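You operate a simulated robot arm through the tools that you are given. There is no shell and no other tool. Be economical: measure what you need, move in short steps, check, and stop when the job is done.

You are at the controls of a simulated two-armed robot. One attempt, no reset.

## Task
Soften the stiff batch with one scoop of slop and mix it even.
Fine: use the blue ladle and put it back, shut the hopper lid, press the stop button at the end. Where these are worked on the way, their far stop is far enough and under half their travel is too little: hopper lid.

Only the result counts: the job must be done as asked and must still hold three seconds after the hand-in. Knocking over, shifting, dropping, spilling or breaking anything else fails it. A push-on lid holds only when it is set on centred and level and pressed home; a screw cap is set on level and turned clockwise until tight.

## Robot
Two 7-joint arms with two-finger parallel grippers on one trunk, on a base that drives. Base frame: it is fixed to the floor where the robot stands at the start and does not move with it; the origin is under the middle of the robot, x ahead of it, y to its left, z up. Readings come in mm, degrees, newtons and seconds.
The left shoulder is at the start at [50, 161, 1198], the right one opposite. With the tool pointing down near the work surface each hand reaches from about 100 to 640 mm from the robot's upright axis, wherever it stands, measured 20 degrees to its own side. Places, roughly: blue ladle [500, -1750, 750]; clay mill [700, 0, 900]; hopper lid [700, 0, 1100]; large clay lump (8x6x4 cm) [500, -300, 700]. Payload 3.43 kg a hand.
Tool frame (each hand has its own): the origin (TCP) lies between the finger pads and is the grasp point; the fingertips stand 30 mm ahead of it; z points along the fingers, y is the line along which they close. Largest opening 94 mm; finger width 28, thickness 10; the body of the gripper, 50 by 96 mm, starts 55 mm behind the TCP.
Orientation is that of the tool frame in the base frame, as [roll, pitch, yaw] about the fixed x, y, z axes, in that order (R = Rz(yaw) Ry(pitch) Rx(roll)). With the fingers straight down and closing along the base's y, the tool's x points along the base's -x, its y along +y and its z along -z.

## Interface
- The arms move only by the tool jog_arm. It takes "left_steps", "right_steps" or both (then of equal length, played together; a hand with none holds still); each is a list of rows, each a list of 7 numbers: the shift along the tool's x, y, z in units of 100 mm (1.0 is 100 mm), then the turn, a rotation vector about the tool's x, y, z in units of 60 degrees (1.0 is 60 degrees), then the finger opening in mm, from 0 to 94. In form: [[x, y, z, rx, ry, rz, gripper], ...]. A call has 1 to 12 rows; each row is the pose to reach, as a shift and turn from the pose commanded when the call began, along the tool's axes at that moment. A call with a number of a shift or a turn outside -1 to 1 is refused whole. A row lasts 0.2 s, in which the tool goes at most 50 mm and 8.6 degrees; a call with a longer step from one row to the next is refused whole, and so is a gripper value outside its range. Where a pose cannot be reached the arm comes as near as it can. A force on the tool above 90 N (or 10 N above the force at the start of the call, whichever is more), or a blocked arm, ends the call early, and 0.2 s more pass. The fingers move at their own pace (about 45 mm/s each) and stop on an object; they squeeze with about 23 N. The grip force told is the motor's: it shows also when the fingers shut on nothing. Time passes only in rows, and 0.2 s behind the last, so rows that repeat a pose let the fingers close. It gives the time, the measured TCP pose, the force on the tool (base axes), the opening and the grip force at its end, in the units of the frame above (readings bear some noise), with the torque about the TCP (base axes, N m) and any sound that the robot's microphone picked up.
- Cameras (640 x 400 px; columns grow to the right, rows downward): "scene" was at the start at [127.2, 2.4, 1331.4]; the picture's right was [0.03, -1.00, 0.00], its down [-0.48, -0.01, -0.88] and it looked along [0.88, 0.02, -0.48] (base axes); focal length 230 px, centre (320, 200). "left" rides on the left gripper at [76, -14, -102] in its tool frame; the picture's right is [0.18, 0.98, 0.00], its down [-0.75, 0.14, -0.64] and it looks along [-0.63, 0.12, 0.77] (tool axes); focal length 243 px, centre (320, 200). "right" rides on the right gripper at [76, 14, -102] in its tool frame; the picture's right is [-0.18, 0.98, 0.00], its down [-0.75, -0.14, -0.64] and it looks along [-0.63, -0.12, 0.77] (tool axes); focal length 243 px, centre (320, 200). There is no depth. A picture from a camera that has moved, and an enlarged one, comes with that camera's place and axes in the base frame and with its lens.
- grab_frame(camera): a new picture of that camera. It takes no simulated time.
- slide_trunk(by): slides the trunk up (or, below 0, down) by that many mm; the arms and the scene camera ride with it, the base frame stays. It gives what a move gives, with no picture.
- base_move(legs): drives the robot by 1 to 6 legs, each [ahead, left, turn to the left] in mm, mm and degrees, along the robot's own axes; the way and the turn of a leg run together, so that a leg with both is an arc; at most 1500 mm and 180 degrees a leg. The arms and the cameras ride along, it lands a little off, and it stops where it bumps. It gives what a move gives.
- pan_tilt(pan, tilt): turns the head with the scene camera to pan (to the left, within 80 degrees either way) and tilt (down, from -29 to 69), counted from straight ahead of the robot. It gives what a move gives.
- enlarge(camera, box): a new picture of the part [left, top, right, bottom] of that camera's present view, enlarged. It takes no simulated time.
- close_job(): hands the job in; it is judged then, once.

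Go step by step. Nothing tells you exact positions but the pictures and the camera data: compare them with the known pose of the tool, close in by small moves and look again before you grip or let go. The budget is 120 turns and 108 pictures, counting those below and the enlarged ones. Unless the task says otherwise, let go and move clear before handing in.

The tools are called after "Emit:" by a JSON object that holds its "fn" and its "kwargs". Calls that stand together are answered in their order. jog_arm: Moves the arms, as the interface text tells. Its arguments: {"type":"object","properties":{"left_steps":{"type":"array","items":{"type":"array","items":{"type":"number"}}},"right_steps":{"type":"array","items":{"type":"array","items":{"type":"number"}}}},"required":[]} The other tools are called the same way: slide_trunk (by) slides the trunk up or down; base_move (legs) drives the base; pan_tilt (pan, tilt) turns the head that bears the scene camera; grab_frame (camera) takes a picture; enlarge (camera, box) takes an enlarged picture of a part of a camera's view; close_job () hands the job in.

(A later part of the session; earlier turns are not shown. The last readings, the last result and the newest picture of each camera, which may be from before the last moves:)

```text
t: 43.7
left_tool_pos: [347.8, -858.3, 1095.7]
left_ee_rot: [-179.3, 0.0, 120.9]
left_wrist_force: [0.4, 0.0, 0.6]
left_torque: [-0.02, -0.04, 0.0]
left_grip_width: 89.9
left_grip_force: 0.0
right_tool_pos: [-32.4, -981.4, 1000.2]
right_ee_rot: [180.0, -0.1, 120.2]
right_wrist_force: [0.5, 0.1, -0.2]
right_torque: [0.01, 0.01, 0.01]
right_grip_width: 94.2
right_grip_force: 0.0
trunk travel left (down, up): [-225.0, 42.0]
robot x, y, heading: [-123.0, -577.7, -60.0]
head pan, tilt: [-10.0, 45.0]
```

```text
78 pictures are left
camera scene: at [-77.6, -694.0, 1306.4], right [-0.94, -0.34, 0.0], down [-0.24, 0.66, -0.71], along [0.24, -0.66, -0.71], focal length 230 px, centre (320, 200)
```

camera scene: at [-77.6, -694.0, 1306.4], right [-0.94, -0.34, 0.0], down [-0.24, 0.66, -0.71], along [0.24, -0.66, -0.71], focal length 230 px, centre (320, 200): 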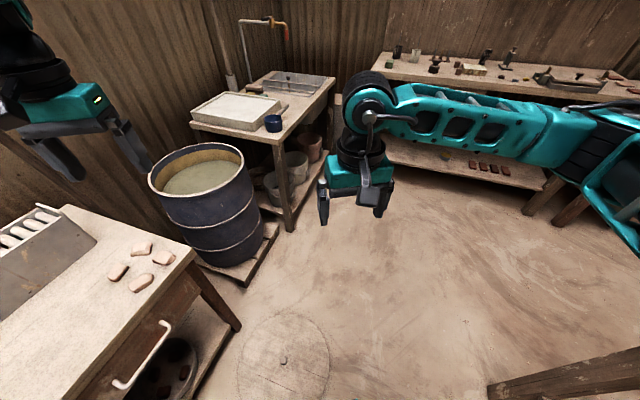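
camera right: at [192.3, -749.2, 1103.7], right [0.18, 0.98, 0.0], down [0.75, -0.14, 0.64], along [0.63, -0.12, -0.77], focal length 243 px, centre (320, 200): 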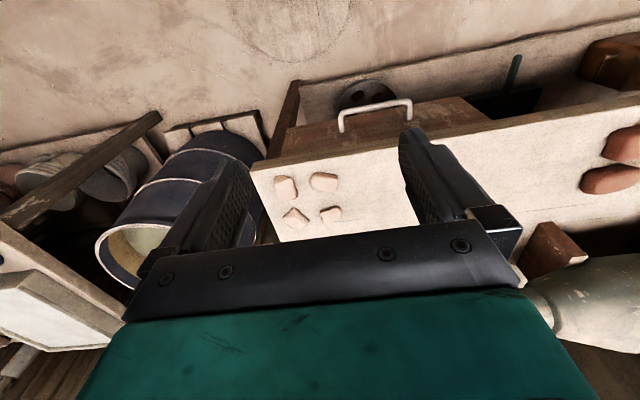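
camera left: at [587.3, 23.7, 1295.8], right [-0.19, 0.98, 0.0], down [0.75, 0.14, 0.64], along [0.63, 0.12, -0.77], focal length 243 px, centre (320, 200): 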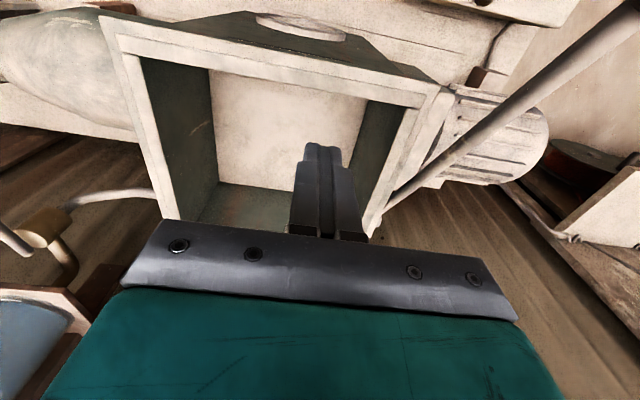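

The ring is a round wooden lid lying on the floor at about (170, -860), which is what stopped me. The barrel rim is at about (462, -1084, 880) and the ladle is on the sink table at about (530, -1700). I'll check the dark object on the right before picking a path.

Emit:
{"fn": "pan_tilt", "kwargs": {"pan": -35, "tilt": 50}}

Emit:
{"fn": "grab_frame", "kwargs": {"camera": "scene"}}

```text
t: 44.6
left_tool_pos: [347.0, -858.6, 1096.9]
left_ee_rot: [-179.2, 0.0, 120.7]
left_wrist_force: [-0.2, 0.3, -1.0]
left_torque: [-0.03, 0.0, 0.02]
left_grip_width: 90.1
left_grip_force: 0.0
right_tool_pos: [-30.6, -981.5, 1001.0]
right_ee_rot: [179.9, 0.0, 120.3]
right_wrist_force: [-0.7, -0.1, -0.7]
right_torque: [0.02, 0.01, -0.01]
right_grip_width: 94.3
right_grip_force: 0.0
trunk travel left (down, up): [-225.0, 42.0]
robot x, y, heading: [-124.0, -585.0, -59.7]
head pan, tilt: [-35.0, 50.0]
```

```text
77 pictures are left
camera scene: at [-112.0, -694.4, 1299.6], right [-1.0, 0.09, 0.0], down [0.07, 0.76, -0.64], along [-0.06, -0.64, -0.77], focal length 230 px, centre (320, 200)
```

scene: 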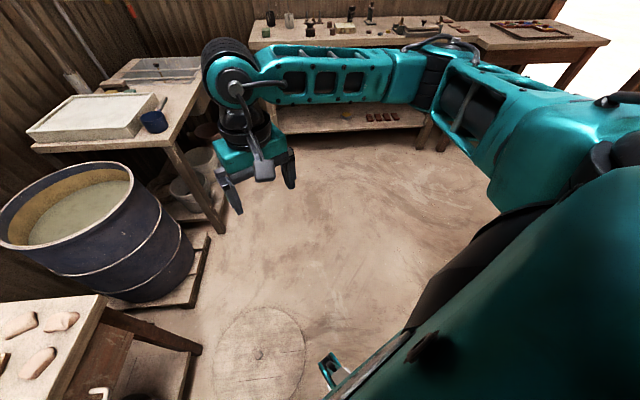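

Apart from the round lid the floor is clear. I'll go behind it and up to the sink table in front of the ladle.

Emit:
{"fn": "base_move", "kwargs": {"legs": [[0, 0, 60], [-260, 0, 0], [0, -1130, 0], [330, 0, 0]]}}

Emit:
{"fn": "pan_tilt", "kwargs": {"pan": 0, "tilt": 40}}

Emit:
{"fn": "grab_frame", "kwargs": {"camera": "scene"}}

```text
t: 56.3
left_tool_pos: [436.3, -1450.4, 1095.6]
left_ee_rot: [-179.1, -0.1, -179.6]
left_wrist_force: [0.5, -0.8, 0.6]
left_torque: [0.01, 0.0, 0.01]
left_grip_width: 89.9
left_grip_force: 0.0
right_tool_pos: [351.7, -1837.9, 1000.0]
right_ee_rot: [180.0, 0.0, 179.8]
right_wrist_force: [0.7, -0.1, -0.5]
right_torque: [-0.02, 0.03, 0.0]
right_grip_width: 94.0
right_grip_force: 0.1
trunk travel left (down, up): [-225.0, 42.0]
robot x, y, heading: [-42.8, -1716.5, -0.2]
head pan, tilt: [-35.0, 50.0]
```

```text
t: 57.3
left_tool_pos: [436.1, -1450.1, 1096.3]
left_ee_rot: [-179.2, 0.0, -179.5]
left_wrist_force: [0.0, -0.1, -0.3]
left_torque: [0.01, -0.04, 0.01]
left_grip_width: 89.6
left_grip_force: 0.0
right_tool_pos: [351.2, -1838.6, 1001.4]
right_ee_rot: [179.9, 0.0, 179.9]
right_wrist_force: [0.0, -0.5, 0.5]
right_torque: [0.02, 0.02, 0.0]
right_grip_width: 94.0
right_grip_force: 0.2
trunk travel left (down, up): [-225.0, 42.0]
robot x, y, heading: [-40.1, -1714.8, -0.3]
head pan, tilt: [0.0, 40.0]
```

```text
76 pictures are left
camera scene: at [82.2, -1716.5, 1313.7], right [-0.01, -1.0, 0.0], down [-0.64, 0.0, -0.77], along [0.77, 0.0, -0.64], focal length 230 px, centre (320, 200)
```

scene: 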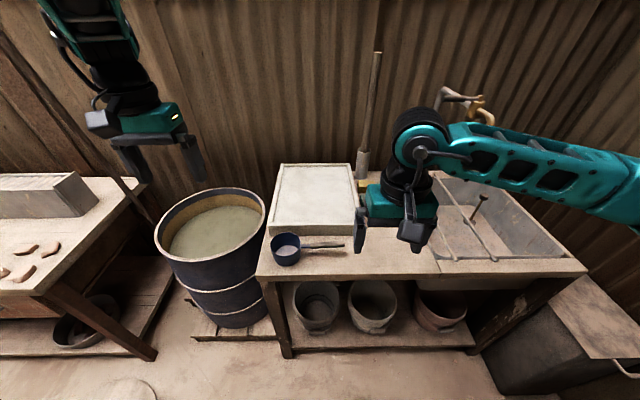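

This is a clear view. The ladle cup is at about (538, -1610) with its handle pointing to the right (-y), and the barrel is at about (697, -1311) with its rim near z 690. I'll enlarge the ladle.

Emit:
{"fn": "enlarge", "kwargs": {"camera": "scene", "box": [250, 215, 370, 290]}}

Emit:
{"fn": "enlarge", "kwargs": {"camera": "scene", "box": [140, 170, 380, 320]}}

Emit:
{"fn": "grab_frame", "kwargs": {"camera": "right"}}

```text
5.33 times, centred on (310, 252) of scene
camera zoom: at [82.2, -1716.5, 1313.7], right [-0.01, -1.0, 0.0], down [-0.64, 0.0, -0.77], along [0.77, 0.0, -0.64], focal length 1224 px, centre (373, -80)
```

zoom: 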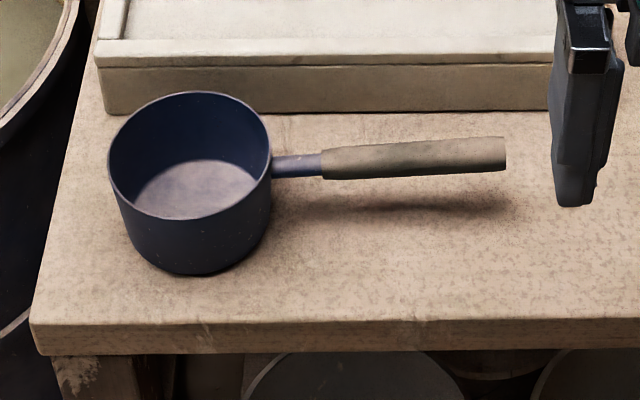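

```text
2.67 times, centred on (260, 245) of scene
camera zoom: at [82.2, -1716.5, 1313.7], right [-0.01, -1.0, 0.0], down [-0.64, 0.0, -0.77], along [0.77, 0.0, -0.64], focal length 612 px, centre (480, 80)
```

zoom: 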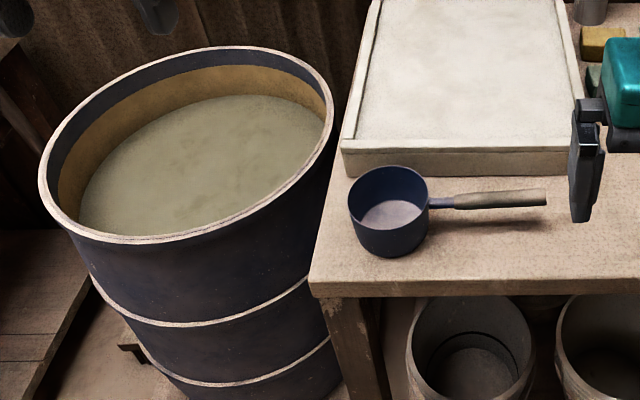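

```text
73 pictures are left
camera right: at [274.2, -1824.9, 1103.7], right [0.19, 0.98, 0.0], down [0.75, -0.14, 0.64], along [0.63, -0.12, -0.77], focal length 243 px, centre (320, 200)
```

right: 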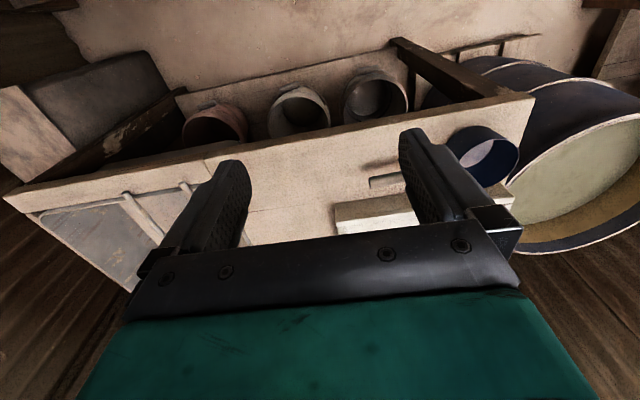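

The ladle is a small pan: cup centre about (530, -1613), rim z about 768, and a wooden handle along y from -1687 to -1792 at z about 758. I'll shift the base so the right hand reaches it well, then turn that hand 90° and hover it over the handle near the cup.

Emit:
{"fn": "base_move", "kwargs": {"legs": [[60, 180, 0]]}}

Emit:
{"fn": "jog_arm", "kwargs": {"right_steps": [[0, 0, 0, 0, 0, -0.14, 60], [0, 0, 0, 0, 0, -0.28, 60], [0, 0, 0, 0, 0, -0.42, 60], [0, 0, 0, 0, 0, -0.56, 60], [0, 0, 0, 0, 0, -0.7, 60], [0, 0, 0, 0, 0, -0.84, 60], [0, 0, 0, 0, 0, -0.98, 60]]}}

Emit:
{"fn": "jog_arm", "kwargs": {"right_steps": [[0, 0, 0, 0, 0, -0.14, 60], [0, 0, 0, 0, 0, -0.28, 60], [0, 0, 0, 0, 0, -0.42, 60], [0, 0, 0, 0, 0, -0.52, 60], [0, 0, 0, 0, 0, -0.52, 60]]}}

```text
t: 58.9
left_tool_pos: [496.8, -1269.9, 1096.5]
left_ee_rot: [-179.2, 0.1, -179.5]
left_wrist_force: [1.0, -0.5, 0.3]
left_torque: [-0.03, 0.03, 0.0]
left_grip_width: 90.0
left_grip_force: 0.0
right_tool_pos: [412.8, -1658.8, 999.8]
right_ee_rot: [180.0, 0.0, 179.7]
right_wrist_force: [-0.3, 0.1, -0.7]
right_torque: [0.0, -0.04, 0.0]
right_grip_width: 94.0
right_grip_force: 0.2
trunk travel left (down, up): [-225.0, 42.0]
robot x, y, heading: [24.0, -1535.1, -0.4]
head pan, tilt: [0.0, 40.0]
```

```text
t: 60.5
left_tool_pos: [496.7, -1270.3, 1096.9]
left_ee_rot: [-179.2, 0.0, -179.6]
left_wrist_force: [0.3, 1.0, 0.4]
left_torque: [0.01, 0.02, -0.02]
left_grip_width: 89.9
left_grip_force: 0.1
right_tool_pos: [412.1, -1658.3, 999.8]
right_ee_rot: [179.8, 0.0, -121.2]
right_wrist_force: [-0.7, 1.6, 0.4]
right_torque: [0.01, -0.01, -0.02]
right_grip_width: 59.8
right_grip_force: 0.1
trunk travel left (down, up): [-225.0, 42.0]
robot x, y, heading: [20.0, -1532.0, -0.2]
head pan, tilt: [0.0, 40.0]
```

```text
t: 61.7
left_tool_pos: [497.9, -1269.6, 1095.6]
left_ee_rot: [-179.1, 0.0, -179.6]
left_wrist_force: [0.5, 0.6, 0.0]
left_torque: [-0.03, -0.05, 0.02]
left_grip_width: 89.9
left_grip_force: 0.0
right_tool_pos: [370.0, -1658.9, 952.9]
right_ee_rot: [-174.0, -0.5, -97.3]
right_wrist_force: [-0.3, 0.2, -0.5]
right_torque: [-0.06, -0.02, 0.03]
right_grip_width: 59.7
right_grip_force: 0.1
right hand out of reach, approached as far as the arm can: row 2, 3, 4, 5
trunk travel left (down, up): [-225.0, 42.0]
robot x, y, heading: [17.7, -1533.9, -0.4]
head pan, tilt: [0.0, 40.0]
```

The wrist nears a limit at this spot. I'll move it out towards the ladle, where the arm should be freer, and check.

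Emit:
{"fn": "jog_arm", "kwargs": {"right_steps": [[0, -0.3, 0, 0, 0, 0, 60], [0, -0.6, 0, 0, 0, 0, 60], [0, -0.9, 0, 0, 0, 0, 60], [0.2, -1, 0, 0, 0, 0, 60], [0.4, -1, 0, 0, 0, 0, 60], [0.4, -1, 0, 0, 0, 0, 60]]}}

Emit:
{"fn": "grab_frame", "kwargs": {"camera": "right"}}

```text
t: 63.1
left_tool_pos: [497.2, -1270.1, 1095.5]
left_ee_rot: [-179.1, 0.0, -179.6]
left_wrist_force: [0.4, 0.6, 0.9]
left_torque: [0.02, 0.02, 0.0]
left_grip_width: 90.3
left_grip_force: 0.0
right_tool_pos: [382.5, -1646.3, 953.2]
right_ee_rot: [-174.0, -0.5, -97.4]
right_wrist_force: [0.0, 0.5, 0.7]
right_torque: [0.01, 0.01, -0.03]
right_grip_width: 60.0
right_grip_force: 0.2
right hand out of reach, approached as far as the arm can: row 1, 2, 3, 4, 5, 6
trunk travel left (down, up): [-225.0, 42.0]
robot x, y, heading: [19.2, -1536.8, -0.3]
head pan, tilt: [0.0, 40.0]
```

```text
72 pictures are left
camera right: at [347.2, -1718.8, 1056.1], right [-0.95, 0.31, -0.1], down [0.17, 0.74, 0.65], along [0.28, 0.59, -0.76], focal length 243 px, centre (320, 200)
```

right: 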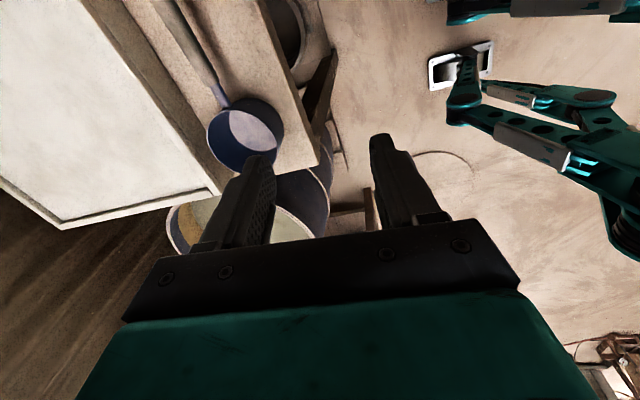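

This wrist yaw isn't reachable facing straight ahead, so I'll turn the robot instead: stand at about (5, -1845) with heading +35°. Then only a moderate wrist turn is needed.

Emit:
{"fn": "jog_arm", "kwargs": {"right_steps": [[0, 0, 0, 0, 0, 0.14, 60], [0, 0, 0, 0, 0, 0.28, 60], [0, 0, 0, 0, 0, 0.42, 60], [0, 0, 0, 0, 0, 0.56, 60], [0, 0, 0, 0, 0, 0.56, 60]]}}

Emit:
{"fn": "base_move", "kwargs": {"legs": [[-14, -308, 0], [0, 0, 35]]}}

Emit:
{"fn": "grab_frame", "kwargs": {"camera": "right"}}

```text
t: 64.3
left_tool_pos: [496.2, -1270.1, 1096.0]
left_ee_rot: [-179.2, 0.0, -179.6]
left_wrist_force: [0.1, 0.8, -0.1]
left_torque: [0.0, 0.02, 0.01]
left_grip_width: 89.9
left_grip_force: 0.0
right_tool_pos: [383.8, -1647.4, 952.3]
right_ee_rot: [-174.9, 2.8, -130.9]
right_wrist_force: [-0.6, 0.6, -0.6]
right_torque: [0.0, 0.01, -0.02]
right_grip_width: 59.9
right_grip_force: 0.0
trunk travel left (down, up): [-225.0, 42.0]
robot x, y, heading: [19.4, -1537.6, -0.3]
head pan, tilt: [0.0, 40.0]
```

```text
t: 68.0
left_tool_pos: [239.5, -1355.2, 1094.9]
left_ee_rot: [-179.2, 0.0, -144.2]
left_wrist_force: [-0.5, -0.5, 0.1]
left_torque: [0.01, -0.01, 0.02]
left_grip_width: 89.6
left_grip_force: 0.0
right_tool_pos: [365.2, -1729.4, 952.3]
right_ee_rot: [-174.8, 2.8, -95.4]
right_wrist_force: [0.6, 0.1, 0.4]
right_torque: [0.01, 0.02, 0.0]
right_grip_width: 59.9
right_grip_force: 0.0
trunk travel left (down, up): [-225.0, 42.0]
robot x, y, heading: [6.0, -1845.0, 35.2]
head pan, tilt: [0.0, 40.0]
```

```text
71 pictures are left
camera right: at [334.0, -1807.6, 1050.3], right [-0.96, 0.28, -0.08], down [0.15, 0.71, 0.69], along [0.25, 0.65, -0.72], focal length 243 px, centre (320, 200)
```

right: 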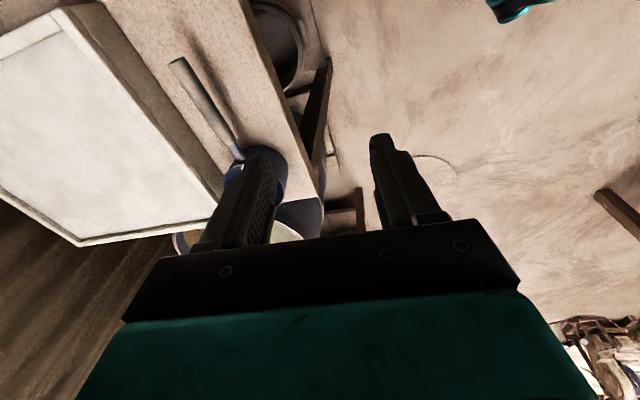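

The hand is now almost aligned. I'll level it and move above the handle close to the cup.

Emit:
{"fn": "jog_arm", "kwargs": {"right_steps": [[0, -0.25, 0, -0.087, 0.047, -0.13, 60], [-0.1, -0.5, 0, -0.087, 0.047, -0.13, 60], [-0.2, -0.75, 0, -0.087, 0.047, -0.13, 60], [-0.2, -0.95, 0, -0.087, 0.047, -0.13, 60], [-0.2, -0.95, 0, -0.087, 0.047, -0.13, 60]]}}

Emit:
{"fn": "grab_frame", "kwargs": {"camera": "right"}}

```text
refused: row 1 steps farther than a row can; nothing moved
```

```text
70 pictures are left
camera right: at [334.0, -1807.6, 1050.3], right [-0.96, 0.28, -0.08], down [0.15, 0.71, 0.69], along [0.25, 0.65, -0.72], focal length 243 px, centre (320, 200)
```

right: 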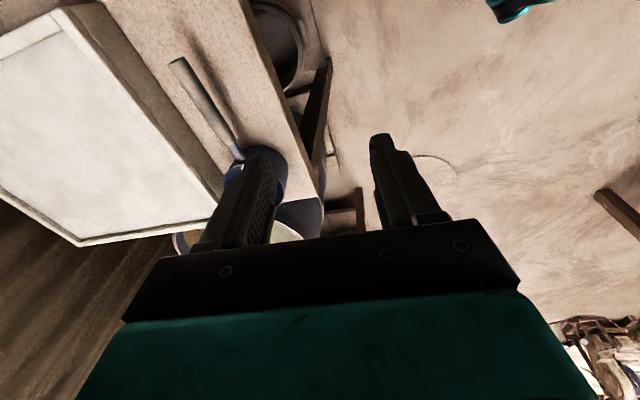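

The turn was too large for one row, so I'll spread it over two.

Emit:
{"fn": "jog_arm", "kwargs": {"right_steps": [[0, -0.25, 0, -0.044, 0.024, -0.065, 60], [-0.1, -0.5, 0, -0.087, 0.047, -0.13, 60], [-0.2, -0.75, 0, -0.087, 0.047, -0.13, 60], [-0.2, -0.95, 0, -0.087, 0.047, -0.13, 60], [-0.2, -0.95, 0, -0.087, 0.047, -0.13, 60]]}}

Emit:
{"fn": "grab_frame", "kwargs": {"camera": "right"}}

```text
t: 69.2
left_tool_pos: [240.2, -1353.9, 1095.4]
left_ee_rot: [-179.3, 0.0, -144.2]
left_wrist_force: [-0.6, 0.3, 0.2]
left_torque: [-0.01, -0.01, 0.03]
left_grip_width: 89.8
left_grip_force: 0.0
right_tool_pos: [452.9, -1717.1, 961.4]
right_ee_rot: [-179.9, -0.4, -87.8]
right_wrist_force: [-0.5, 0.0, 0.0]
right_torque: [0.02, 0.0, -0.02]
right_grip_width: 60.0
right_grip_force: 0.1
right hand out of reach, approached as far as the arm can: row 4, 5
trunk travel left (down, up): [-225.0, 42.0]
robot x, y, heading: [5.1, -1844.2, 35.2]
head pan, tilt: [0.0, 40.0]
```

```text
69 pictures are left
camera right: at [440.9, -1793.9, 1065.0], right [-0.99, 0.15, 0.0], down [0.11, 0.76, 0.64], along [0.09, 0.63, -0.77], focal length 243 px, centre (320, 200)
```

right: 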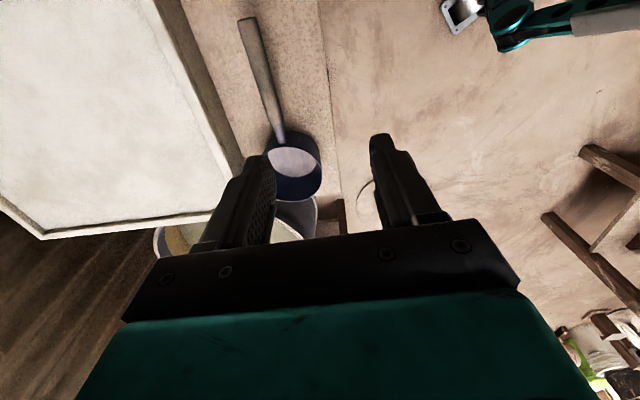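

The hand camera puts the handle at about x 516, running along y from -1684 to -1788. I'll go forward while lowering, since lower poses should reach further.

Emit:
{"fn": "jog_arm", "kwargs": {"right_steps": [[0, -0.1, 0.3, 0, 0, 0, 60], [0, -0.2, 0.6, 0, 0, 0, 60], [0, -0.4, 0.8, 0, 0, 0, 60], [0, -0.63, 0.9, 0, 0, 0, 60], [0, -0.63, 0.9, 0, 0, 0, 60]]}}

Emit:
{"fn": "grab_frame", "kwargs": {"camera": "right"}}

```text
t: 70.5
left_tool_pos: [240.4, -1354.5, 1095.4]
left_ee_rot: [-179.2, 0.0, -144.2]
left_wrist_force: [-0.3, -0.4, -0.2]
left_torque: [0.0, -0.01, -0.03]
left_grip_width: 90.1
left_grip_force: 0.0
right_tool_pos: [456.1, -1729.3, 950.1]
right_ee_rot: [-178.8, -0.6, -87.6]
right_wrist_force: [0.6, 0.0, 0.2]
right_torque: [0.03, -0.01, -0.02]
right_grip_width: 60.0
right_grip_force: 0.0
right hand out of reach, approached as far as the arm can: row 1, 2, 3, 4, 5
trunk travel left (down, up): [-225.0, 42.0]
robot x, y, heading: [5.1, -1845.4, 35.6]
head pan, tilt: [0.0, 40.0]
```

```text
68 pictures are left
camera right: at [442.5, -1805.3, 1053.5], right [-0.99, 0.14, -0.02], down [0.1, 0.77, 0.64], along [0.11, 0.63, -0.77], focal length 243 px, centre (320, 200)
```

right: 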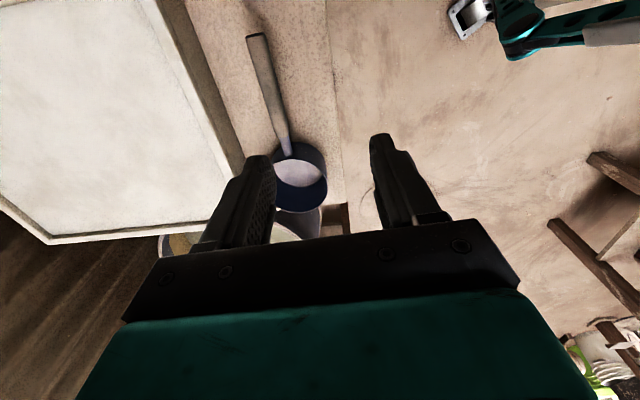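

The wrist limit again. I'll turn the robot further left to heading 60° at about (120, -2054), where the wrist is near its natural turn.

Emit:
{"fn": "jog_arm", "kwargs": {"right_steps": [[0, 0.2, -0.2, 0, 0, 0.14, 60], [0, 0.2, -0.2, 0, 0, 0.28, 60], [0, 0.2, -0.2, 0, 0, 0.42, 60], [0, 0.2, -0.2, 0, 0, 0.42, 60]]}}

Emit:
{"fn": "base_move", "kwargs": {"legs": [[-60, -100, 0], [0, 0, 25], [-63, -104, 0]]}}

Emit:
{"fn": "grab_frame", "kwargs": {"camera": "right"}}

```text
t: 71.5
left_tool_pos: [240.3, -1353.3, 1097.1]
left_ee_rot: [-179.3, 0.0, -144.2]
left_wrist_force: [0.1, -0.4, 0.2]
left_torque: [-0.03, 0.02, 0.02]
left_grip_width: 90.1
left_grip_force: 0.0
right_tool_pos: [437.2, -1729.5, 967.9]
right_ee_rot: [-179.8, -0.3, -113.0]
right_wrist_force: [0.2, -0.7, 0.4]
right_torque: [0.0, 0.0, 0.01]
right_grip_width: 59.9
right_grip_force: 0.0
trunk travel left (down, up): [-225.0, 42.0]
robot x, y, heading: [8.2, -1843.9, 35.0]
head pan, tilt: [0.0, 40.0]
```

```text
t: 74.4
left_tool_pos: [21.8, -1424.6, 1095.1]
left_ee_rot: [-179.2, -0.1, -119.1]
left_wrist_force: [0.3, 0.2, -0.4]
left_torque: [0.03, 0.02, -0.01]
left_grip_width: 89.9
left_grip_force: 0.1
right_tool_pos: [359.9, -1678.7, 967.2]
right_ee_rot: [-179.9, -0.4, -87.7]
right_wrist_force: [-0.6, -0.6, 0.5]
right_torque: [-0.03, 0.0, -0.03]
right_grip_width: 60.1
right_grip_force: 0.0
trunk travel left (down, up): [-225.0, 42.0]
robot x, y, heading: [18.3, -1965.6, 60.2]
head pan, tilt: [0.0, 40.0]
stopped in leg 3: the robot was blocked; the commanded pose is now the measured one
```

```text
67 pictures are left
camera right: at [347.4, -1756.3, 1072.1], right [-0.99, 0.15, 0.0], down [0.11, 0.76, 0.64], along [0.1, 0.63, -0.77], focal length 243 px, centre (320, 200)
```

right: 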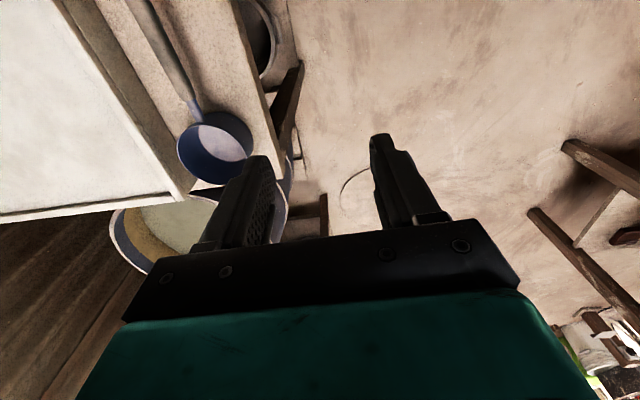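

The base corner now touches the sink table's edge zone, but from here the ladle is 563 mm away, within reach. I'll ease off 10 mm and move the hand over the handle.

Emit:
{"fn": "base_move", "kwargs": {"legs": [[0, 10, 0]]}}

Emit:
{"fn": "jog_arm", "kwargs": {"right_steps": [[0.05, -0.25, 0, 0, 0, 0, 60], [0.1, -0.5, 0, 0, 0, 0, 60], [0.15, -0.75, 0, 0, 0, 0, 60], [0.2, -1, 0, 0, 0, 0, 60], [0.2, -1, 0, 0, 0, 0, 60]]}}

Emit:
{"fn": "jog_arm", "kwargs": {"right_steps": [[0, -0.2, 0.3, 0, 0, 0, 60], [0, -0.4, 0.6, 0, 0, 0, 60], [0, -0.6, 0.9, 0, 0, 0, 60], [0, -0.62, 0.9, 0, 0, 0, 60]]}}

Emit:
{"fn": "grab_frame", "kwargs": {"camera": "right"}}

```text
t: 75.1
left_tool_pos: [13.3, -1419.2, 1094.4]
left_ee_rot: [-179.1, -0.1, -119.1]
left_wrist_force: [-0.2, 0.0, 0.6]
left_torque: [0.0, -0.01, 0.0]
left_grip_width: 90.0
left_grip_force: 0.1
right_tool_pos: [351.3, -1674.5, 967.4]
right_ee_rot: [-179.8, -0.2, -87.8]
right_wrist_force: [0.2, -0.1, -0.3]
right_torque: [-0.01, -0.04, -0.01]
right_grip_width: 60.1
right_grip_force: 0.2
trunk travel left (down, up): [-225.0, 42.0]
robot x, y, heading: [9.7, -1961.3, 60.2]
head pan, tilt: [0.0, 40.0]
```

```text
t: 76.3
left_tool_pos: [12.8, -1418.5, 1095.3]
left_ee_rot: [-179.2, -0.1, -119.1]
left_wrist_force: [0.3, -0.4, -0.3]
left_torque: [0.01, 0.01, -0.03]
left_grip_width: 89.9
left_grip_force: 0.1
right_tool_pos: [453.8, -1689.4, 968.6]
right_ee_rot: [-179.8, -0.2, -87.8]
right_wrist_force: [-0.4, 0.2, -0.4]
right_torque: [0.04, 0.0, -0.02]
right_grip_width: 59.8
right_grip_force: 0.0
trunk travel left (down, up): [-225.0, 42.0]
robot x, y, heading: [7.0, -1962.5, 60.1]
head pan, tilt: [0.0, 40.0]
```

```text
t: 77.3
left_tool_pos: [13.8, -1419.1, 1096.6]
left_ee_rot: [-179.1, -0.1, -119.1]
left_wrist_force: [-0.1, 0.5, 0.5]
left_torque: [0.02, 0.01, 0.01]
left_grip_width: 89.9
left_grip_force: 0.0
right_tool_pos: [503.8, -1690.6, 894.4]
right_ee_rot: [-179.9, -0.1, -87.9]
right_wrist_force: [0.5, -0.4, -0.5]
right_torque: [0.02, 0.01, -0.02]
right_grip_width: 59.9
right_grip_force: 0.0
right hand out of reach, approached as far as the arm can: row 3, 4
trunk travel left (down, up): [-225.0, 42.0]
robot x, y, heading: [9.5, -1961.5, 60.3]
head pan, tilt: [0.0, 40.0]
```

```text
66 pictures are left
camera right: at [491.8, -1766.9, 997.2], right [-0.99, 0.15, 0.0], down [0.11, 0.76, 0.64], along [0.1, 0.63, -0.77], focal length 243 px, centre (320, 200)
```

right: 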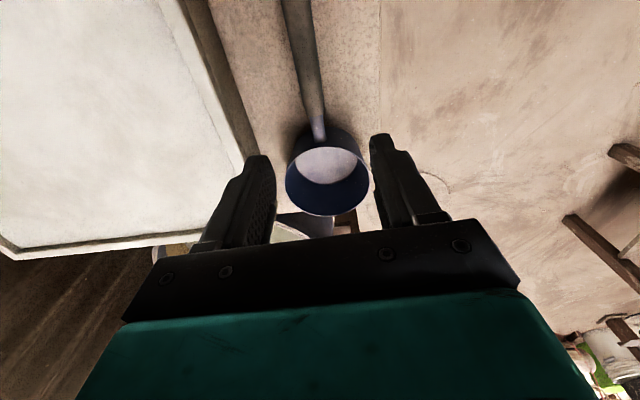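

The handle lies at x about 512, almost under the hand. I'll nudge over it, then lower with the trunk so the arm posture stays the same.

Emit:
{"fn": "jog_arm", "kwargs": {"right_steps": [[0.13, -0.08, 0, 0, 0, 0, 60], [0.13, -0.08, 0, 0, 0, 0, 60]]}}

Emit:
{"fn": "slide_trunk", "kwargs": {"by": -90}}

Emit:
{"fn": "grab_frame", "kwargs": {"camera": "right"}}

Emit:
{"fn": "pan_tilt", "kwargs": {"pan": -30, "tilt": 40}}

Emit:
{"fn": "enlarge", "kwargs": {"camera": "scene", "box": [220, 120, 420, 245]}}

```text
t: 77.9
left_tool_pos: [12.6, -1419.5, 1095.7]
left_ee_rot: [-179.2, 0.0, -119.1]
left_wrist_force: [0.7, 0.7, 0.8]
left_torque: [-0.01, -0.03, 0.01]
left_grip_width: 89.8
left_grip_force: 0.1
right_tool_pos: [503.6, -1689.9, 893.3]
right_ee_rot: [-179.8, -0.3, -87.9]
right_wrist_force: [0.0, -0.3, -0.4]
right_torque: [0.02, 0.04, 0.0]
right_grip_width: 59.6
right_grip_force: 0.1
right hand out of reach, approached as far as the arm can: row 1, 2
trunk travel left (down, up): [-225.0, 42.0]
robot x, y, heading: [16.2, -1962.9, 60.2]
head pan, tilt: [0.0, 40.0]
```

```text
t: 79.2
left_tool_pos: [14.5, -1419.9, 1006.5]
left_ee_rot: [-179.3, 0.0, -119.1]
left_wrist_force: [-0.1, -0.2, 0.2]
left_torque: [0.01, -0.02, 0.01]
left_grip_width: 90.1
left_grip_force: 0.1
right_tool_pos: [504.9, -1689.5, 803.3]
right_ee_rot: [-179.9, -0.3, -88.0]
right_wrist_force: [0.2, -0.3, 0.5]
right_torque: [0.02, 0.01, 0.01]
right_grip_width: 59.9
right_grip_force: 0.1
trunk travel left (down, up): [-135.0, 132.0]
robot x, y, heading: [10.9, -1964.4, 60.8]
head pan, tilt: [0.0, 40.0]
```

```text
65 pictures are left
camera right: at [490.9, -1766.9, 907.5], right [-0.99, 0.15, -0.01], down [0.11, 0.76, 0.64], along [0.1, 0.63, -0.77], focal length 243 px, centre (320, 200)
```

right: 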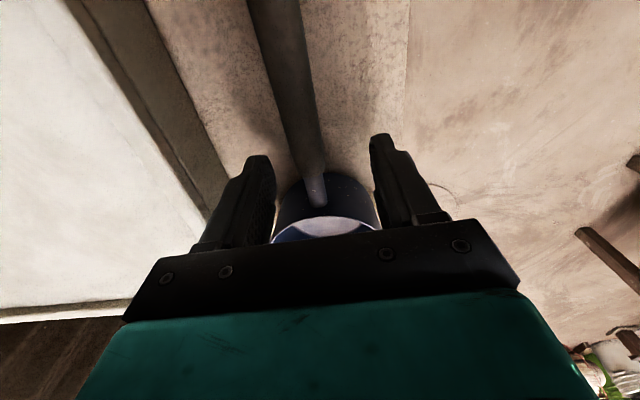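

```text
t: 80.1
left_tool_pos: [14.1, -1418.8, 1004.9]
left_ee_rot: [-179.2, -0.2, -119.2]
left_wrist_force: [0.6, -0.5, -0.4]
left_torque: [0.02, 0.0, 0.03]
left_grip_width: 89.9
left_grip_force: 0.1
right_tool_pos: [502.7, -1689.1, 802.6]
right_ee_rot: [-179.7, -0.3, -87.8]
right_wrist_force: [0.2, 0.3, -0.7]
right_torque: [-0.04, -0.04, -0.01]
right_grip_width: 59.8
right_grip_force: 0.2
trunk travel left (down, up): [-135.0, 132.0]
robot x, y, heading: [10.9, -1959.8, 60.0]
head pan, tilt: [-30.0, 40.0]
```

```text
3.20 times, centred on (320, 182) of scene
camera zoom: at [101.1, -1885.6, 1223.7], right [0.5, -0.86, 0.0], down [-0.56, -0.32, -0.77], along [0.66, 0.39, -0.64], focal length 734 px, centre (320, 256)
```

zoom: 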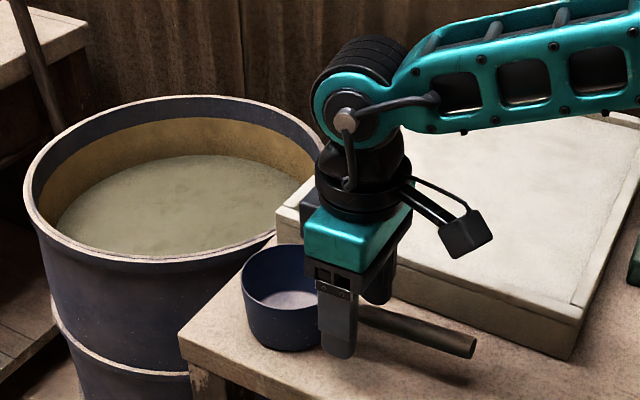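

The fingers straddle the handle with about 10 mm offset. A small base turn will centre them, then I'll lower 42 mm and close.

Emit:
{"fn": "base_move", "kwargs": {"legs": [[0, 0, -1.3]]}}

Emit:
{"fn": "slide_trunk", "kwargs": {"by": -42}}

Emit:
{"fn": "grab_frame", "kwargs": {"camera": "right"}}

Emit:
{"fn": "enlarge", "kwargs": {"camera": "scene", "box": [220, 120, 420, 245]}}

```text
t: 80.9
left_tool_pos: [26.7, -1419.7, 1006.0]
left_ee_rot: [-179.2, 0.0, -120.4]
left_wrist_force: [-0.6, -0.2, -0.5]
left_torque: [-0.01, 0.02, -0.02]
left_grip_width: 90.1
left_grip_force: 0.0
right_tool_pos: [510.7, -1702.2, 803.1]
right_ee_rot: [-179.7, -0.2, -89.2]
right_wrist_force: [-0.1, 0.9, 0.2]
right_torque: [-0.05, 0.0, 0.02]
right_grip_width: 60.0
right_grip_force: 0.0
trunk travel left (down, up): [-135.0, 132.0]
robot x, y, heading: [11.5, -1962.6, 58.8]
head pan, tilt: [-30.0, 40.0]
```

```text
t: 81.7
left_tool_pos: [24.2, -1422.2, 966.5]
left_ee_rot: [-179.0, 0.2, -120.4]
left_wrist_force: [0.5, 0.5, 0.6]
left_torque: [0.03, 0.02, 0.0]
left_grip_width: 90.1
left_grip_force: 0.0
right_tool_pos: [508.6, -1701.7, 769.5]
right_ee_rot: [-179.3, 0.3, -89.3]
right_wrist_force: [1.3, -17.8, 57.4]
right_torque: [-1.21, 1.86, 0.86]
right_grip_width: 58.8
right_grip_force: 0.1
trunk travel left (down, up): [-93.0, 174.0]
robot x, y, heading: [13.5, -1961.2, 58.8]
head pan, tilt: [-30.0, 40.0]
```

```text
63 pictures are left
camera right: at [494.0, -1779.2, 873.3], right [-0.99, 0.17, -0.01], down [0.12, 0.75, 0.65], along [0.12, 0.64, -0.76], focal length 243 px, centre (320, 200)
```

right: 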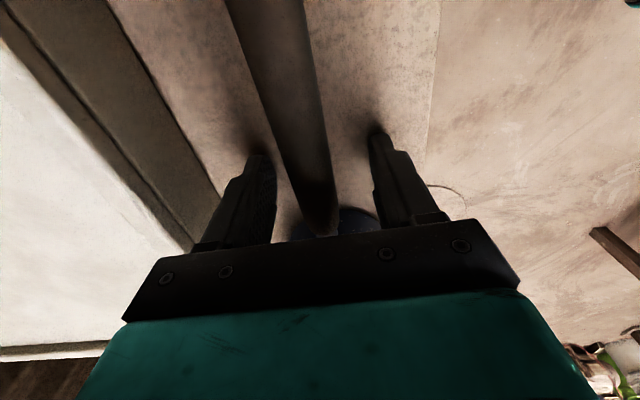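

```text
3.20 times, centred on (320, 182) of scene
camera zoom: at [99.2, -1891.4, 1183.4], right [0.48, -0.88, 0.0], down [-0.56, -0.31, -0.77], along [0.67, 0.37, -0.64], focal length 734 px, centre (320, 256)
```

zoom: 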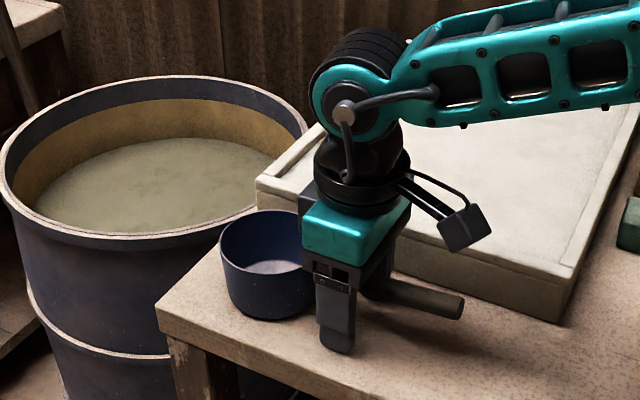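

The fingertips touched the table at z about 739, so this table is a bit higher than I took it. I'll raise 10 mm and close on the handle.

Emit:
{"fn": "slide_trunk", "kwargs": {"by": 14}}

Emit:
{"fn": "jog_arm", "kwargs": {"right_steps": [[0, 0, 0, 0, 0, 0, 40], [0, 0, 0, 0, 0, 0, 20], [0, 0, 0, 0, 0, 0, 0], [0, 0, 0, 0, 0, 0, 0], [0, 0, 0, 0, 0, 0, 0], [0, 0, 0, 0, 0, 0, 0]]}}

Emit:
{"fn": "grab_frame", "kwargs": {"camera": "right"}}

```text
t: 82.3
left_tool_pos: [26.3, -1418.7, 977.7]
left_ee_rot: [-179.1, -0.1, -120.3]
left_wrist_force: [0.1, 0.9, 0.2]
left_torque: [0.02, -0.02, 0.01]
left_grip_width: 90.1
left_grip_force: 0.0
right_tool_pos: [508.5, -1701.0, 773.1]
right_ee_rot: [-179.7, -0.4, -89.2]
right_wrist_force: [0.3, 0.1, 0.8]
right_torque: [0.0, 0.01, 0.0]
right_grip_width: 60.1
right_grip_force: 0.0
trunk travel left (down, up): [-107.0, 160.0]
robot x, y, heading: [11.0, -1968.2, 58.9]
head pan, tilt: [-30.0, 40.0]
```

```text
t: 83.7
left_tool_pos: [26.4, -1418.8, 977.6]
left_ee_rot: [-179.2, -0.1, -120.4]
left_wrist_force: [-0.2, 0.2, 0.4]
left_torque: [0.04, -0.02, -0.04]
left_grip_width: 90.1
left_grip_force: 0.0
right_tool_pos: [510.4, -1701.9, 776.0]
right_ee_rot: [-179.8, -0.3, -89.2]
right_wrist_force: [-0.5, -0.1, -1.3]
right_torque: [-0.07, 0.01, -0.02]
right_grip_width: 26.5
right_grip_force: 22.7
trunk travel left (down, up): [-107.0, 160.0]
robot x, y, heading: [10.8, -1960.1, 59.0]
head pan, tilt: [-30.0, 40.0]
```

```text
61 pictures are left
camera right: at [495.5, -1777.9, 879.3], right [-0.99, 0.17, -0.01], down [0.13, 0.76, 0.64], along [0.11, 0.63, -0.77], focal length 243 px, centre (320, 200)
```

right: 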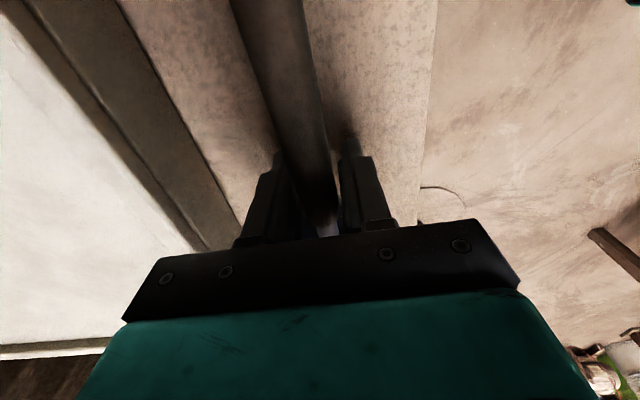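

The handle is gripped (26.5 mm). I'll note this pose for putting it back, then raise with the trunk and check for droop.

Emit:
{"fn": "slide_trunk", "kwargs": {"by": 60}}

Emit:
{"fn": "enlarge", "kwargs": {"camera": "scene", "box": [220, 120, 420, 245]}}

```text
t: 84.7
left_tool_pos: [26.1, -1419.0, 1037.0]
left_ee_rot: [-179.2, -0.1, -120.4]
left_wrist_force: [0.1, 0.3, 0.6]
left_torque: [-0.02, -0.01, -0.01]
left_grip_width: 90.0
left_grip_force: 0.0
right_tool_pos: [511.3, -1699.9, 835.8]
right_ee_rot: [-179.7, -0.3, -89.1]
right_wrist_force: [-1.1, -0.5, -1.1]
right_torque: [-0.09, -0.03, -0.01]
right_grip_width: 26.5
right_grip_force: 23.1
trunk travel left (down, up): [-167.0, 100.0]
robot x, y, heading: [12.7, -1961.2, 58.8]
head pan, tilt: [-30.0, 40.0]
```

```text
3.20 times, centred on (320, 182) of scene
camera zoom: at [103.1, -1887.6, 1255.7], right [0.48, -0.88, 0.0], down [-0.56, -0.31, -0.77], along [0.67, 0.37, -0.64], focal length 734 px, centre (320, 256)
```

zoom: 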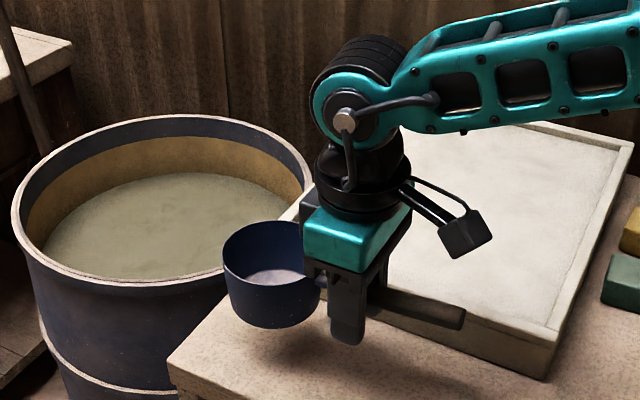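

The ladle hangs steady. I'll raise it higher, turn the wrist back so the cup points ahead, and drive towards the barrel.

Emit:
{"fn": "slide_trunk", "kwargs": {"by": 95}}

Emit:
{"fn": "jog_arm", "kwargs": {"right_steps": [[0, 0.2, 0, 0, 0, 0.12, 0], [0, 0.4, 0, 0, 0, 0.24, 0], [0, 0.6, 0, 0, 0, 0.36, 0], [0, 0.6, 0, 0, 0, 0.48, 0], [0, 0.6, 0, 0, 0, 0.52, 0]]}}

Emit:
{"fn": "base_move", "kwargs": {"legs": [[0, 100, 0], [0, 0, -44], [150, 497, 0]]}}

Emit:
{"fn": "pan_tilt", "kwargs": {"pan": 0, "tilt": 40}}

Emit:
{"fn": "grab_frame", "kwargs": {"camera": "scene"}}

```text
t: 86.0
left_tool_pos: [25.5, -1419.5, 1131.4]
left_ee_rot: [-179.2, -0.1, -120.5]
left_wrist_force: [-0.5, 0.5, 0.7]
left_torque: [0.0, 0.01, 0.0]
left_grip_width: 90.2
left_grip_force: 0.0
right_tool_pos: [510.3, -1701.1, 930.0]
right_ee_rot: [-179.7, -0.4, -89.2]
right_wrist_force: [-0.5, 0.3, -2.0]
right_torque: [-0.12, -0.02, 0.0]
right_grip_width: 26.7
right_grip_force: 23.0
trunk travel left (down, up): [-262.0, 5.0]
robot x, y, heading: [12.1, -1963.3, 59.2]
head pan, tilt: [-30.0, 40.0]
```

```text
t: 87.2
left_tool_pos: [26.2, -1420.1, 1133.0]
left_ee_rot: [-179.2, -0.2, -120.4]
left_wrist_force: [-0.3, -0.2, 0.0]
left_torque: [-0.03, 0.01, 0.02]
left_grip_width: 90.2
left_grip_force: 0.0
right_tool_pos: [449.4, -1700.7, 928.7]
right_ee_rot: [-179.6, 0.0, -120.6]
right_wrist_force: [0.1, -0.6, -1.9]
right_torque: [-0.09, 0.0, -0.01]
right_grip_width: 26.5
right_grip_force: 22.9
trunk travel left (down, up): [-262.0, 5.0]
robot x, y, heading: [12.1, -1963.5, 58.8]
head pan, tilt: [-30.0, 40.0]
```

```text
t: 93.0
left_tool_pos: [325.7, -1003.9, 1132.0]
left_ee_rot: [-179.0, -0.1, -164.4]
left_wrist_force: [0.0, 0.3, 0.2]
left_torque: [-0.04, -0.02, -0.01]
left_grip_width: 89.9
left_grip_force: 0.1
right_tool_pos: [435.4, -1501.6, 928.7]
right_ee_rot: [-179.6, -0.2, -164.5]
right_wrist_force: [-0.2, -0.6, -1.1]
right_torque: [-0.06, 0.07, 0.04]
right_grip_width: 26.4
right_grip_force: 22.9
trunk travel left (down, up): [-262.0, 5.0]
robot x, y, heading: [-61.5, -1382.0, 15.0]
head pan, tilt: [-30.0, 40.0]
```

```text
t: 94.0
left_tool_pos: [327.4, -1004.7, 1133.1]
left_ee_rot: [-179.1, -0.2, -164.3]
left_wrist_force: [0.5, 0.1, -0.1]
left_torque: [-0.02, 0.01, 0.03]
left_grip_width: 90.0
left_grip_force: 0.1
right_tool_pos: [436.3, -1501.3, 928.9]
right_ee_rot: [-179.6, -0.1, -164.4]
right_wrist_force: [0.2, 0.1, -2.0]
right_torque: [-0.03, 0.07, 0.01]
right_grip_width: 26.5
right_grip_force: 22.7
trunk travel left (down, up): [-262.0, 5.0]
robot x, y, heading: [-61.9, -1383.1, 14.9]
head pan, tilt: [0.0, 40.0]
```

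```text
59 pictures are left
camera scene: at [56.3, -1353.5, 1350.7], right [0.26, -0.97, 0.0], down [-0.62, -0.16, -0.77], along [0.74, 0.2, -0.64], focal length 230 px, centre (320, 200)
```

scene: 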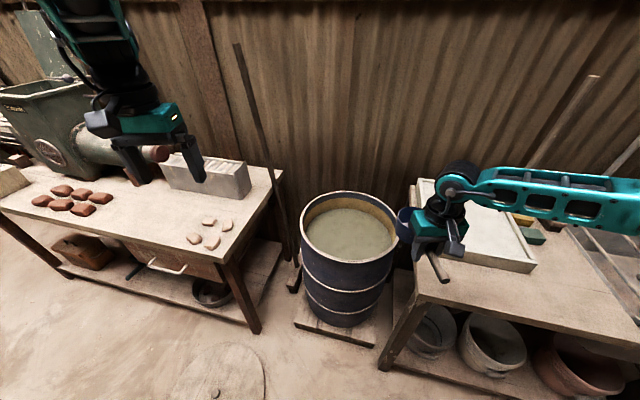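

The barrel's centre is at about (696, -1305). I'll drive closer while staying clear of the round lid on the floor, then bring the cup over the slop with the arm.

Emit:
{"fn": "base_move", "kwargs": {"legs": [[180, -40, 0]]}}

Emit:
{"fn": "jog_arm", "kwargs": {"right_steps": [[0, 0.25, 0, 0, 0, 0, 0], [0, 0.5, 0, 0, 0, 0, 0], [-0.2, 0.75, 0, 0, 0, 0, 0], [-0.4, 1, 0, 0, 0, 0, 0], [-0.4, 1, 0, 0, 0, 0, 0]]}}

Emit:
{"fn": "jog_arm", "kwargs": {"right_steps": [[-0.2, 0.25, 0, 0, 0, 0, 0], [-0.39, 0.5, 0, 0, 0, 0, 0], [-0.39, 0.63, 0, 0, 0, 0, 0]]}}

Emit:
{"fn": "grab_frame", "kwargs": {"camera": "scene"}}

Emit:
{"fn": "grab_frame", "kwargs": {"camera": "right"}}

```text
t: 95.5
left_tool_pos: [511.0, -995.1, 1132.5]
left_ee_rot: [-179.2, -0.1, -164.1]
left_wrist_force: [0.3, 0.2, -1.1]
left_torque: [0.0, 0.0, 0.0]
left_grip_width: 90.2
left_grip_force: 0.0
right_tool_pos: [620.0, -1491.6, 928.5]
right_ee_rot: [-179.6, -0.2, -164.1]
right_wrist_force: [1.1, -0.8, -2.6]
right_torque: [-0.01, 0.1, -0.02]
right_grip_width: 26.7
right_grip_force: 23.1
trunk travel left (down, up): [-262.0, 5.0]
robot x, y, heading: [122.7, -1379.5, 15.2]
head pan, tilt: [0.0, 40.0]
```

```text
t: 96.7
left_tool_pos: [510.3, -994.1, 1133.3]
left_ee_rot: [-179.2, -0.2, -164.1]
left_wrist_force: [0.1, 0.1, -0.2]
left_torque: [0.0, 0.0, 0.01]
left_grip_width: 90.2
left_grip_force: 0.1
right_tool_pos: [631.4, -1384.6, 926.5]
right_ee_rot: [-179.6, 0.0, -164.0]
right_wrist_force: [0.4, 0.6, -2.0]
right_torque: [-0.03, 0.06, -0.04]
right_grip_width: 26.5
right_grip_force: 22.7
trunk travel left (down, up): [-262.0, 5.0]
robot x, y, heading: [124.9, -1378.1, 15.2]
head pan, tilt: [0.0, 40.0]
```

```text
t: 97.5
left_tool_pos: [511.0, -995.7, 1133.2]
left_ee_rot: [-179.2, -0.2, -164.1]
left_wrist_force: [-0.3, 0.0, 0.1]
left_torque: [0.0, 0.01, -0.03]
left_grip_width: 90.1
left_grip_force: 0.1
right_tool_pos: [651.3, -1313.3, 925.7]
right_ee_rot: [-179.7, -0.1, -164.1]
right_wrist_force: [0.6, 0.3, -1.3]
right_torque: [-0.04, 0.1, 0.0]
right_grip_width: 26.2
right_grip_force: 23.1
trunk travel left (down, up): [-262.0, 5.0]
robot x, y, heading: [125.5, -1377.3, 14.9]
head pan, tilt: [0.0, 40.0]
```

```text
58 pictures are left
camera scene: at [240.3, -1345.4, 1350.7], right [0.26, -0.97, 0.0], down [-0.62, -0.17, -0.77], along [0.74, 0.2, -0.64], focal length 230 px, centre (320, 200)
```

scene: 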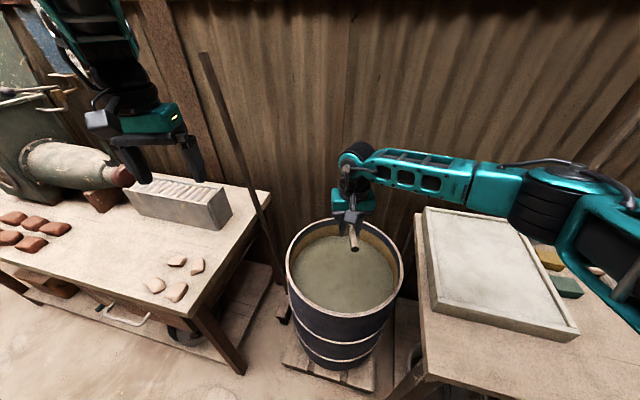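

```text
57 pictures are left
camera right: at [574.4, -1320.1, 1029.8], right [-0.09, 1.0, -0.01], down [0.76, 0.07, 0.64], along [0.64, 0.05, -0.77], focal length 243 px, centre (320, 200)
```

right: 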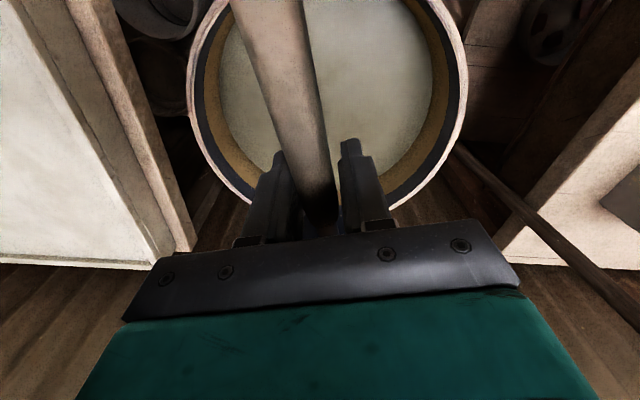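

The cup is over the barrel, with the hand and handle within the rim. I'll lower with the trunk first and check that the arm clears the table.

Emit:
{"fn": "slide_trunk", "kwargs": {"by": -140}}

Emit:
{"fn": "jog_arm", "kwargs": {"right_steps": [[0, 0, 0.25, 0, 0, 0, 0], [0, 0, 0.5, 0, 0, 0, 0], [0, 0, 0.75, 0, 0, 0, 0], [0, 0, 0.75, 0, 0, 0, 0]]}}

Emit:
{"fn": "grab_frame", "kwargs": {"camera": "scene"}}

Emit:
{"fn": "grab_frame", "kwargs": {"camera": "right"}}

```text
t: 99.2
left_tool_pos: [510.8, -994.5, 992.5]
left_ee_rot: [-179.2, -0.2, -164.2]
left_wrist_force: [0.4, -0.5, 0.4]
left_torque: [-0.03, -0.02, -0.02]
left_grip_width: 89.8
left_grip_force: 0.0
right_tool_pos: [651.8, -1313.8, 786.3]
right_ee_rot: [-179.5, -0.2, -164.1]
right_wrist_force: [0.1, 0.9, -2.4]
right_torque: [-0.01, 0.05, 0.0]
right_grip_width: 26.7
right_grip_force: 23.8
trunk travel left (down, up): [-122.0, 145.0]
robot x, y, heading: [124.6, -1376.6, 15.2]
head pan, tilt: [0.0, 40.0]
```

```text
t: 100.2
left_tool_pos: [509.6, -995.9, 992.5]
left_ee_rot: [-179.2, -0.2, -164.1]
left_wrist_force: [0.1, 0.4, 0.5]
left_torque: [-0.03, 0.0, 0.01]
left_grip_width: 90.0
left_grip_force: 0.2
right_tool_pos: [653.3, -1315.4, 708.7]
right_ee_rot: [-179.6, -0.2, -164.1]
right_wrist_force: [-0.3, -0.5, -1.1]
right_torque: [-0.01, 0.06, 0.02]
right_grip_width: 26.5
right_grip_force: 22.6
trunk travel left (down, up): [-122.0, 145.0]
robot x, y, heading: [121.3, -1378.2, 15.0]
head pan, tilt: [0.0, 40.0]
```

```text
56 pictures are left
camera scene: at [240.3, -1345.6, 1210.7], right [0.26, -0.97, 0.0], down [-0.62, -0.17, -0.77], along [0.74, 0.2, -0.64], focal length 230 px, centre (320, 200)
```

scene: 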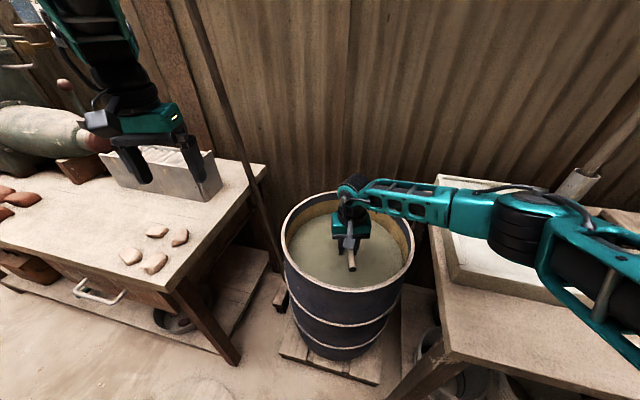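

```text
55 pictures are left
camera right: at [574.9, -1322.1, 812.8], right [-0.09, 1.0, -0.01], down [0.76, 0.08, 0.64], along [0.64, 0.05, -0.77], focal length 243 px, centre (320, 200)
```

right: 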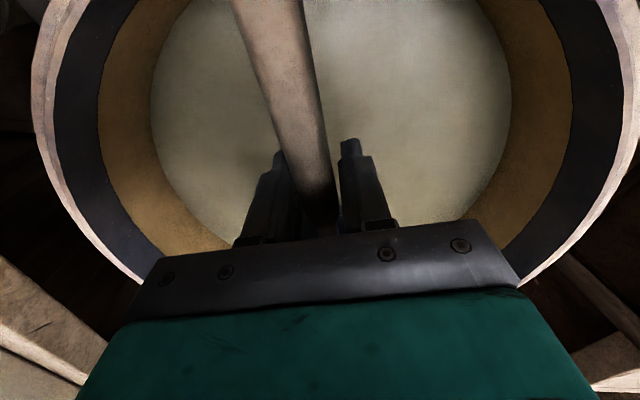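

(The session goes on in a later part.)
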